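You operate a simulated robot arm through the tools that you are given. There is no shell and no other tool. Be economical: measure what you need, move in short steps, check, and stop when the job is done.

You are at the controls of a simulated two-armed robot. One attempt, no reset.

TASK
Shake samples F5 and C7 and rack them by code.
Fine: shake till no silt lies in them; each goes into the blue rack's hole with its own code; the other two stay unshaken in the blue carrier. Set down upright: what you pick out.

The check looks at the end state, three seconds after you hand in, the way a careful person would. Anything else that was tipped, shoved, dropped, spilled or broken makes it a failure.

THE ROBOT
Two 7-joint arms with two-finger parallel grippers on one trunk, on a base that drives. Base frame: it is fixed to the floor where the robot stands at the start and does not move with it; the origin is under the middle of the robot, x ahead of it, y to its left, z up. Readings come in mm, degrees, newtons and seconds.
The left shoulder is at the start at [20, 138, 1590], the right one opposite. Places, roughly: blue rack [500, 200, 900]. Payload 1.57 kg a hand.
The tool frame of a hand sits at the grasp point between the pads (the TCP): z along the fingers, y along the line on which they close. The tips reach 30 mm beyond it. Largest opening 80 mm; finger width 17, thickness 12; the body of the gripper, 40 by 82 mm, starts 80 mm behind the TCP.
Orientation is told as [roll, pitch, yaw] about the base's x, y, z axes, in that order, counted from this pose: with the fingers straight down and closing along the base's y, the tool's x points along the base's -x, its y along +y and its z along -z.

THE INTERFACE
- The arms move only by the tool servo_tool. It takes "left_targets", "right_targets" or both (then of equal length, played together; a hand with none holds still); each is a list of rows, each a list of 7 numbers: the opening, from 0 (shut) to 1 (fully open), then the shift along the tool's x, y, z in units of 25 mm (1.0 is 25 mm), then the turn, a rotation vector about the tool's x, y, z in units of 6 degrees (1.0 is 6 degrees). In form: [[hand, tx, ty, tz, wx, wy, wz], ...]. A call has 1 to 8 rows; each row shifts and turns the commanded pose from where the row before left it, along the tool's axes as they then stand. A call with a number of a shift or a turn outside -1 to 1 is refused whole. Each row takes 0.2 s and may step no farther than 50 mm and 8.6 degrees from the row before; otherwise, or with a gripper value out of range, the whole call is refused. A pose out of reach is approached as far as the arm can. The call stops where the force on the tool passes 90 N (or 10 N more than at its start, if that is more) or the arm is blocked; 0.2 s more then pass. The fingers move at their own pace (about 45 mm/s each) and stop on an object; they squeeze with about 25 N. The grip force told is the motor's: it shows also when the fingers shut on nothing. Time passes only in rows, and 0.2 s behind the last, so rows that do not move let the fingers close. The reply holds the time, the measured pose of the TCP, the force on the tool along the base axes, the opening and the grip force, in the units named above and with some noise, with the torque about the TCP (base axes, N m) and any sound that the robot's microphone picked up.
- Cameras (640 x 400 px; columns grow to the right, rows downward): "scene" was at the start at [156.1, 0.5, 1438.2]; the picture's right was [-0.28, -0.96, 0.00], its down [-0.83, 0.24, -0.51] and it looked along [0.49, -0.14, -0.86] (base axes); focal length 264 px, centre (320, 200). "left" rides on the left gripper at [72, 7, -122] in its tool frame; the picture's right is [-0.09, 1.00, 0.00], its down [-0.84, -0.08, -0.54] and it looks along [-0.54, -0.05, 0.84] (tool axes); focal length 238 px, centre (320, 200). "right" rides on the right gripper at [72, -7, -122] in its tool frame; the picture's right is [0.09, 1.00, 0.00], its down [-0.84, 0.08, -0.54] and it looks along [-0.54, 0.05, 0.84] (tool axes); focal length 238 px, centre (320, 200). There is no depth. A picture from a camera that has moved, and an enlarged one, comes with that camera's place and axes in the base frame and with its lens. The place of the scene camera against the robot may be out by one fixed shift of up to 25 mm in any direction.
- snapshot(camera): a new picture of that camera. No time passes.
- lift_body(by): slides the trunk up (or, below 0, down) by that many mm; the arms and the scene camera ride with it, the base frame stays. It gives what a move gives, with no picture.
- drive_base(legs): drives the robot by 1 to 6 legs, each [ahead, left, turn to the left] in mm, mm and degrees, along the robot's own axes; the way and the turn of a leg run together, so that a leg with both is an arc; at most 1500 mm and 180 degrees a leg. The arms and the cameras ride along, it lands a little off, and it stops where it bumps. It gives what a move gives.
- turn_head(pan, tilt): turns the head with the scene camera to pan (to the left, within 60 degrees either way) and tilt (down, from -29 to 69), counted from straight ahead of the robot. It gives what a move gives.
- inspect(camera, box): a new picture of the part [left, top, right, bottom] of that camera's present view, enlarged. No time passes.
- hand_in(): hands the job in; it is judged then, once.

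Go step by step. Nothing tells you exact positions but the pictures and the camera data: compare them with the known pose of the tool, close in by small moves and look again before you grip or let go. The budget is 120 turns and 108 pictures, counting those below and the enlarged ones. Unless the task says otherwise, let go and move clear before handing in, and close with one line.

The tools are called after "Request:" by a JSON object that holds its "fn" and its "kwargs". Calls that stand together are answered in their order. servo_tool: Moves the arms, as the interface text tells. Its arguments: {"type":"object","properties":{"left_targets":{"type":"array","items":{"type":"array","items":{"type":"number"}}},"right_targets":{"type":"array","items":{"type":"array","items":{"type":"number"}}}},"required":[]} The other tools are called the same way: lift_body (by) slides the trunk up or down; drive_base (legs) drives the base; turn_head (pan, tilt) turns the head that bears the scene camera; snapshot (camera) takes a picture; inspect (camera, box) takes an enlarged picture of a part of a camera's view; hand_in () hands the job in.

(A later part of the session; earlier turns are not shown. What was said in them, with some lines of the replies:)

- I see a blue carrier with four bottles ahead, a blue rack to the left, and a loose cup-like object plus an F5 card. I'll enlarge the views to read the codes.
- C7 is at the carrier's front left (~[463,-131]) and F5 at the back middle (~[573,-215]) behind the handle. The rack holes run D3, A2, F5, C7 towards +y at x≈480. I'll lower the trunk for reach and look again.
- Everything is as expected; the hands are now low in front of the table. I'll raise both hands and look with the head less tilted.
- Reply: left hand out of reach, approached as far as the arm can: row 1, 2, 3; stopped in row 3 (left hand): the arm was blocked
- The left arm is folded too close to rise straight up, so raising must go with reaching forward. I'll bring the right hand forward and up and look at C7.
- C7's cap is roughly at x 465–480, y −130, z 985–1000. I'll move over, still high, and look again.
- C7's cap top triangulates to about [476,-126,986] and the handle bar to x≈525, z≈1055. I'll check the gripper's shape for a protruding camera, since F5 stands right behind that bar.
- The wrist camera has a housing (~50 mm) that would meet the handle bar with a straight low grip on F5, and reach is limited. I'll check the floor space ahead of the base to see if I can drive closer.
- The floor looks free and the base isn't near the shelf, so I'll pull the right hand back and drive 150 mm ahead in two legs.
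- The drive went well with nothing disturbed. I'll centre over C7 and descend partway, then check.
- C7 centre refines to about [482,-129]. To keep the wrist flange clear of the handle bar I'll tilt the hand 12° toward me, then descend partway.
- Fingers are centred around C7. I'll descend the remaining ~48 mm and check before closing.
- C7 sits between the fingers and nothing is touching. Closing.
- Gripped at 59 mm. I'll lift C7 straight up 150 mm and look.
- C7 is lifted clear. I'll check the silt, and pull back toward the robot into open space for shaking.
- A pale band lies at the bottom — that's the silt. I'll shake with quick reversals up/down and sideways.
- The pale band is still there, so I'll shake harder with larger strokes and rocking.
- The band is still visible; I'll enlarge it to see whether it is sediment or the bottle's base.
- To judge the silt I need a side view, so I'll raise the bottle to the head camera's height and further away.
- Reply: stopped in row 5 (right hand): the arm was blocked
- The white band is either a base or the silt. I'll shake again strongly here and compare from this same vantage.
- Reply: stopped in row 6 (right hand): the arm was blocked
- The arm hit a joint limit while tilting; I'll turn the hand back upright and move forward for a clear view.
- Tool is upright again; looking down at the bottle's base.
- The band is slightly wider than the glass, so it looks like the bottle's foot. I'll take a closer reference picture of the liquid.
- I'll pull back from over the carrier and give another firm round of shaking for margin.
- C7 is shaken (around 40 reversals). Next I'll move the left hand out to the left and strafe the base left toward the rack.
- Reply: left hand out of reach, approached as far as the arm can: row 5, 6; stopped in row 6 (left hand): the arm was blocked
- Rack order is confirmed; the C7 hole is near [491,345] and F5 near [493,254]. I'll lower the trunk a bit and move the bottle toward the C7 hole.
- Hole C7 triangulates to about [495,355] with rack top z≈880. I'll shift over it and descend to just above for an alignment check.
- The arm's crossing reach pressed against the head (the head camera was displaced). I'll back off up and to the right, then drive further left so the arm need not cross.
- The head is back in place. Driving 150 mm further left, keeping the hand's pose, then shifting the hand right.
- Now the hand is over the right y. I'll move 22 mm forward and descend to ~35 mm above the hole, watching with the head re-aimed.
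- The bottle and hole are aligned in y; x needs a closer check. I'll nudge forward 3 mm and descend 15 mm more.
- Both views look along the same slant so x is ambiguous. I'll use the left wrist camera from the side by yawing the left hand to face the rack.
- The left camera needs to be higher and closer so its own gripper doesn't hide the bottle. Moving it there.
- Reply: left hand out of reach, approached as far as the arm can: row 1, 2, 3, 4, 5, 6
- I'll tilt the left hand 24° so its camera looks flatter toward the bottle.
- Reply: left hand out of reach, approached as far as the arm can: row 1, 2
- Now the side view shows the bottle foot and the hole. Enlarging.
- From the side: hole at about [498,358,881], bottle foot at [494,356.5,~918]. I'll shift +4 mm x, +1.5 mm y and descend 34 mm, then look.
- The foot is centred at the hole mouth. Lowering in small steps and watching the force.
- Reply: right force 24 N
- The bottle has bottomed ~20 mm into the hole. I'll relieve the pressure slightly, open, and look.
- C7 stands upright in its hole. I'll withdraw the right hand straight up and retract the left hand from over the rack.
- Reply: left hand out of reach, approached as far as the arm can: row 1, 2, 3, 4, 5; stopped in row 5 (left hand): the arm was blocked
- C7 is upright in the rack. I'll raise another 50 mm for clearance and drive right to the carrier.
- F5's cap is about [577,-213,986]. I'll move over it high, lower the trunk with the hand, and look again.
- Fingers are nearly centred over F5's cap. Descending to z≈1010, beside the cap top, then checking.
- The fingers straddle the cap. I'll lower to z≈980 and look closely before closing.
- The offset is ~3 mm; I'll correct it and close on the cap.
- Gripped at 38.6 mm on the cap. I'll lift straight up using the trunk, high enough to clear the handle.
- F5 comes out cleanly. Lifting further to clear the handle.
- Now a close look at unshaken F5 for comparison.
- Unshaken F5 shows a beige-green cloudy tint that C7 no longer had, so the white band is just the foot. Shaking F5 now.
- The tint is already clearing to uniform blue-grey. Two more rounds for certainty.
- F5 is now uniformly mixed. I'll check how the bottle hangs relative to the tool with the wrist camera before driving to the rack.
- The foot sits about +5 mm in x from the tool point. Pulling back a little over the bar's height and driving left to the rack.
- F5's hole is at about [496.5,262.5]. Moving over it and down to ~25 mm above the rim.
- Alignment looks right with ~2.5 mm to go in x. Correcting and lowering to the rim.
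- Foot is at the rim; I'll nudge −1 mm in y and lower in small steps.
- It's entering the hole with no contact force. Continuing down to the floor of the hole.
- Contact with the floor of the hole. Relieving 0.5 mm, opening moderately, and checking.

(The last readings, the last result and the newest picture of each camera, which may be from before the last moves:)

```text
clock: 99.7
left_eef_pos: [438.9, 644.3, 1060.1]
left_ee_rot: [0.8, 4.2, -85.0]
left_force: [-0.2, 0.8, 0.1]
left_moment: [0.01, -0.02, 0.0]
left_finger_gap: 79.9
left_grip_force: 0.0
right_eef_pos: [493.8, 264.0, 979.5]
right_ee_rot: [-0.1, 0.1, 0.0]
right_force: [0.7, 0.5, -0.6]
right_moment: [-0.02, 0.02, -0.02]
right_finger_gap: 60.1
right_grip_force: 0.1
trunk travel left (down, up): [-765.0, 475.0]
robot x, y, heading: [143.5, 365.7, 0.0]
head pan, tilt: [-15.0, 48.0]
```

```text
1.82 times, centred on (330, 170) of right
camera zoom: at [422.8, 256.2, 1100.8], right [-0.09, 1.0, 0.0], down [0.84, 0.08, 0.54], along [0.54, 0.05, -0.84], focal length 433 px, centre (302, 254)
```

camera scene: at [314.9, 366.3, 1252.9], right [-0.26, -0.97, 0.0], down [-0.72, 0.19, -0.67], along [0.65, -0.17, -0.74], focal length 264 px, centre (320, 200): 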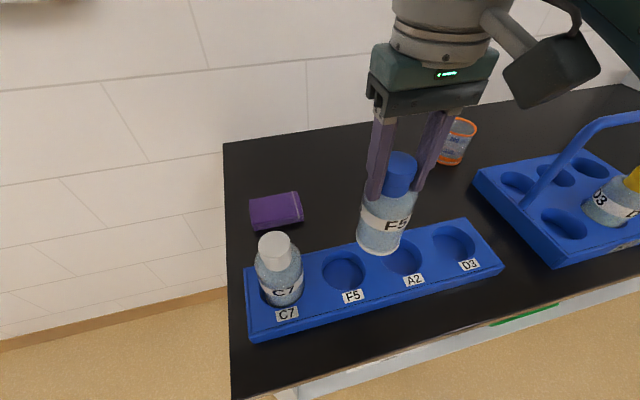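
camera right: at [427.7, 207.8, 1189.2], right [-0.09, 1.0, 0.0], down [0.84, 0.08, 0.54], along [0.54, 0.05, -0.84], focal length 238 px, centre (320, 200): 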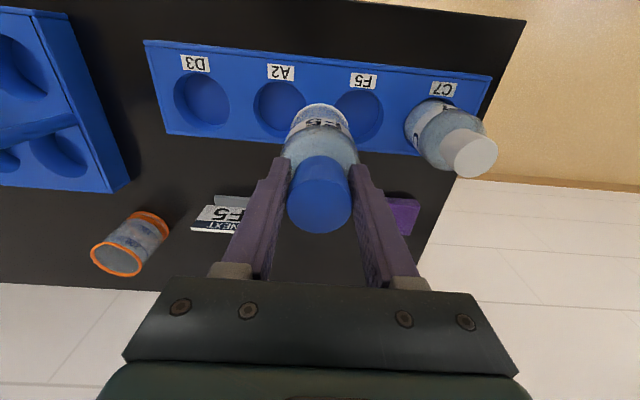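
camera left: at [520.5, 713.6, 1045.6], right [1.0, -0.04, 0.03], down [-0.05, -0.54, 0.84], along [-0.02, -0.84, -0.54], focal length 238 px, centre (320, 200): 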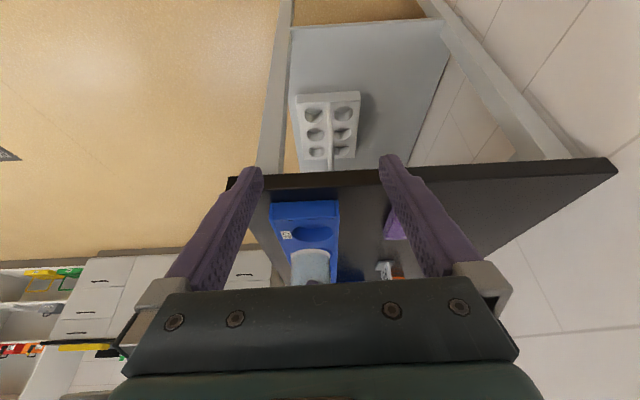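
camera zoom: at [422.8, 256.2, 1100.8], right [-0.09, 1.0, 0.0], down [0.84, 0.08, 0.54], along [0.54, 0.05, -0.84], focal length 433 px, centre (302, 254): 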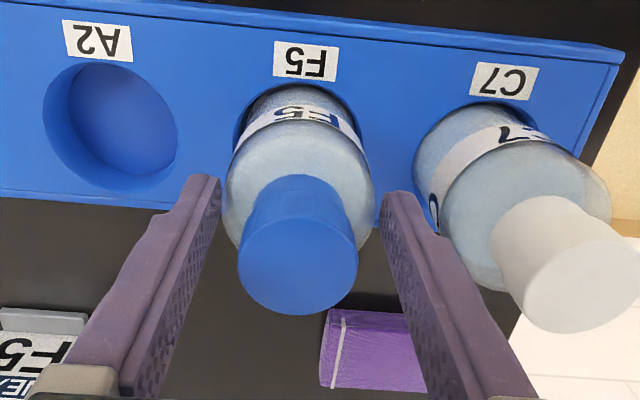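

Released cleanly with both bottles standing. Withdrawing straight up using the trunk, then a final overview.

Request:
{"fn": "lift_body", "kwargs": {"by": 170}}

Request:
{"fn": "servo_tool", "kwargs": {"right_targets": [[0.75, 1, 0, 0, 0, 0, 0], [0.75, 1, 0, 0, 0, 0, 0], [0.75, 1, 0, 0, 0, 0, 0]]}}

Request:
{"fn": "snapshot", "kwargs": {"camera": "scene"}}

Request:
{"fn": "inspect", "kwargs": {"camera": "scene", "box": [220, 180, 420, 330]}}

```text
clock: 101.6
left_eef_pos: [439.4, 644.8, 1230.8]
left_ee_rot: [0.9, 4.2, -85.0]
left_force: [-0.8, -0.1, 0.1]
left_moment: [-0.02, 0.02, 0.04]
left_finger_gap: 79.8
left_grip_force: 0.0
right_eef_pos: [493.8, 264.4, 1150.1]
right_ee_rot: [-0.1, 0.1, -0.1]
right_force: [0.2, 0.1, 0.2]
right_moment: [-0.01, 0.01, -0.04]
right_finger_gap: 59.9
right_grip_force: 0.0
trunk travel left (down, up): [-935.0, 305.0]
robot x, y, heading: [145.5, 364.9, 0.1]
head pan, tilt: [-15.0, 48.0]
```

```text
clock: 102.4
left_eef_pos: [439.8, 644.8, 1229.6]
left_ee_rot: [0.9, 4.2, -85.1]
left_force: [-0.6, 0.1, 0.2]
left_moment: [0.02, -0.02, -0.01]
left_finger_gap: 79.7
left_grip_force: 0.0
right_eef_pos: [417.3, 263.9, 1148.9]
right_ee_rot: [-0.1, -0.1, -0.1]
right_force: [0.1, 0.3, -0.3]
right_moment: [0.01, 0.0, -0.01]
right_finger_gap: 59.8
right_grip_force: 0.1
trunk travel left (down, up): [-935.0, 305.0]
robot x, y, heading: [147.3, 366.4, -0.0]
head pan, tilt: [-15.0, 48.0]
```

```text
19 pictures are left
camera scene: at [315.0, 366.3, 1422.9], right [-0.26, -0.97, 0.0], down [-0.72, 0.19, -0.67], along [0.65, -0.17, -0.74], focal length 264 px, centre (320, 200)
```

scene: 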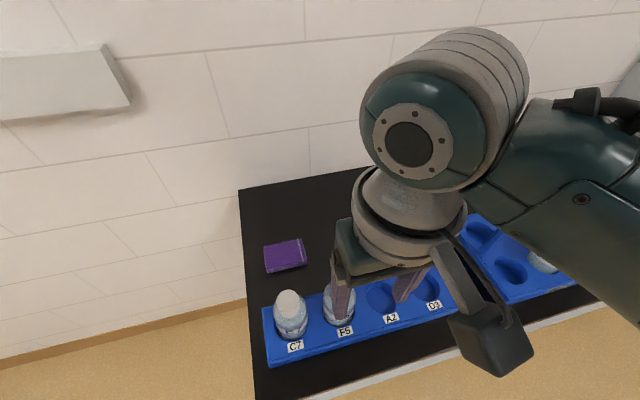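

```text
2.67 times, centred on (320, 255) of scene
camera zoom: at [315.0, 366.3, 1422.9], right [-0.26, -0.97, 0.0], down [-0.72, 0.19, -0.67], along [0.65, -0.17, -0.74], focal length 704 px, centre (320, 53)
```

zoom: 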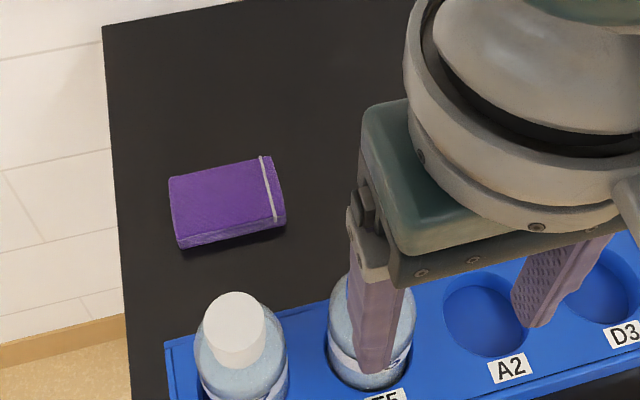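

Both are racked. I'll back the base off 250 mm for a clear final view and compare the liquids.

Request:
{"fn": "drive_base", "kwargs": {"legs": [[-250, 0, 0]]}}

Request:
{"fn": "lift_body", "kwargs": {"by": -120}}

Request:
{"fn": "turn_head", "kwargs": {"pan": 0, "tilt": 36}}

Request:
{"fn": "snapshot", "kwargs": {"camera": "scene"}}

```text
clock: 104.2
left_eef_pos: [186.5, 642.9, 1230.2]
left_ee_rot: [0.9, 4.2, -85.3]
left_force: [-0.1, 0.1, 0.0]
left_moment: [0.0, -0.02, -0.04]
left_finger_gap: 80.2
left_grip_force: 0.0
right_eef_pos: [162.0, 263.1, 1150.3]
right_ee_rot: [-0.1, -0.1, -0.4]
right_force: [-0.5, -0.7, -0.1]
right_moment: [0.0, -0.02, 0.02]
right_finger_gap: 59.9
right_grip_force: 0.0
trunk travel left (down, up): [-935.0, 305.0]
robot x, y, heading: [-105.3, 364.6, -0.3]
head pan, tilt: [-15.0, 48.0]
```

```text
clock: 105.7
left_eef_pos: [186.0, 642.8, 1109.8]
left_ee_rot: [0.9, 4.3, -85.3]
left_force: [0.0, 0.2, -0.2]
left_moment: [-0.03, 0.01, 0.01]
left_finger_gap: 80.0
left_grip_force: 0.1
right_eef_pos: [161.5, 262.6, 1029.3]
right_ee_rot: [-0.1, 0.0, -0.4]
right_force: [0.2, -0.9, -0.2]
right_moment: [0.01, -0.02, 0.02]
right_finger_gap: 60.0
right_grip_force: 0.0
trunk travel left (down, up): [-815.0, 425.0]
robot x, y, heading: [-106.8, 368.9, -0.5]
head pan, tilt: [-15.0, 48.0]
```

```text
clock: 106.5
left_eef_pos: [185.7, 643.1, 1110.7]
left_ee_rot: [1.0, 4.2, -85.2]
left_force: [-0.5, 0.9, 0.2]
left_moment: [0.0, 0.03, 0.03]
left_finger_gap: 79.8
left_grip_force: 0.0
right_eef_pos: [161.4, 263.0, 1028.4]
right_ee_rot: [-0.2, -0.2, -0.4]
right_force: [0.5, 0.3, 0.5]
right_moment: [-0.02, -0.01, -0.03]
right_finger_gap: 60.1
right_grip_force: 0.0
trunk travel left (down, up): [-815.0, 425.0]
robot x, y, heading: [-108.1, 370.5, -0.3]
head pan, tilt: [0.0, 36.0]
```

```text
17 pictures are left
camera scene: at [71.2, 386.2, 1320.4], right [-0.01, -1.0, 0.0], down [-0.59, 0.0, -0.81], along [0.81, 0.0, -0.59], focal length 264 px, centre (320, 200)
```

scene: 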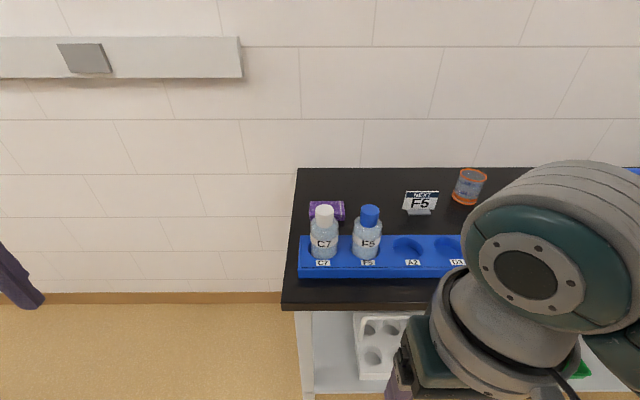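

Request:
{"fn": "inspect", "kwargs": {"camera": "scene", "box": [295, 190, 405, 275]}}

Request:
{"fn": "turn_head", "kwargs": {"pan": -50, "tilt": 30}}

Request:
{"fn": "snapshot", "kwargs": {"camera": "scene"}}

```text
4.71 times, centred on (350, 232) of scene
camera zoom: at [71.2, 386.2, 1320.4], right [-0.01, -1.0, 0.0], down [-0.59, 0.0, -0.81], along [0.81, 0.0, -0.59], focal length 1242 px, centre (179, 47)
```

zoom: 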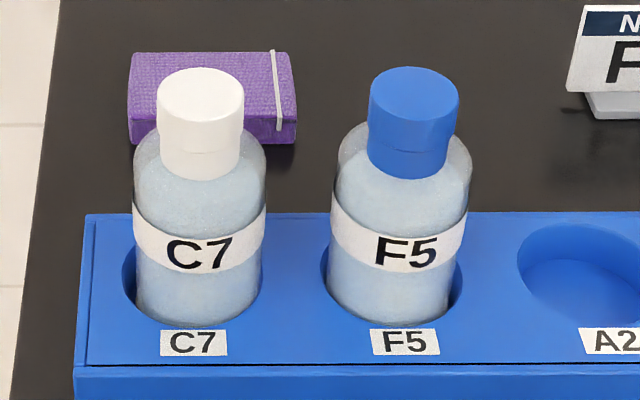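

```text
clock: 107.7
left_eef_pos: [185.2, 643.4, 1110.1]
left_ee_rot: [0.8, 4.3, -85.3]
left_force: [0.0, -0.6, 0.2]
left_moment: [-0.01, 0.01, 0.01]
left_finger_gap: 80.2
left_grip_force: 0.0
right_eef_pos: [162.1, 263.8, 1030.0]
right_ee_rot: [-0.2, -0.1, -0.4]
right_force: [0.3, -0.2, -0.7]
right_moment: [-0.01, 0.03, 0.01]
right_finger_gap: 59.8
right_grip_force: 0.0
trunk travel left (down, up): [-815.0, 425.0]
robot x, y, heading: [-109.7, 367.3, -0.2]
head pan, tilt: [-50.0, 30.0]
```

```text
15 pictures are left
camera scene: at [41.5, 317.2, 1329.7], right [-0.77, -0.64, 0.0], down [-0.32, 0.38, -0.87], along [0.55, -0.67, -0.5], focal length 264 px, centre (320, 200)
```

scene: 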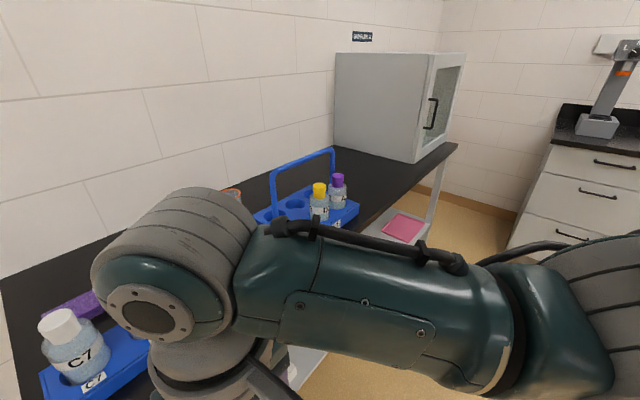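

Both C7 and F5 stand upright in their own holes with uniformly clear blue-grey liquid. D3 and A2 remain untouched in the carrier, and nothing else has moved, so I'm handing in.

Request:
{"fn": "hand_in", "kwargs": {}}

```text
The job is handed in.
```

I shook samples C7 and F5 until no silt showed in the camera views, and each now stands upright in the blue rack's hole with its own code. D3 and A2 stayed unshaken in the carrier.
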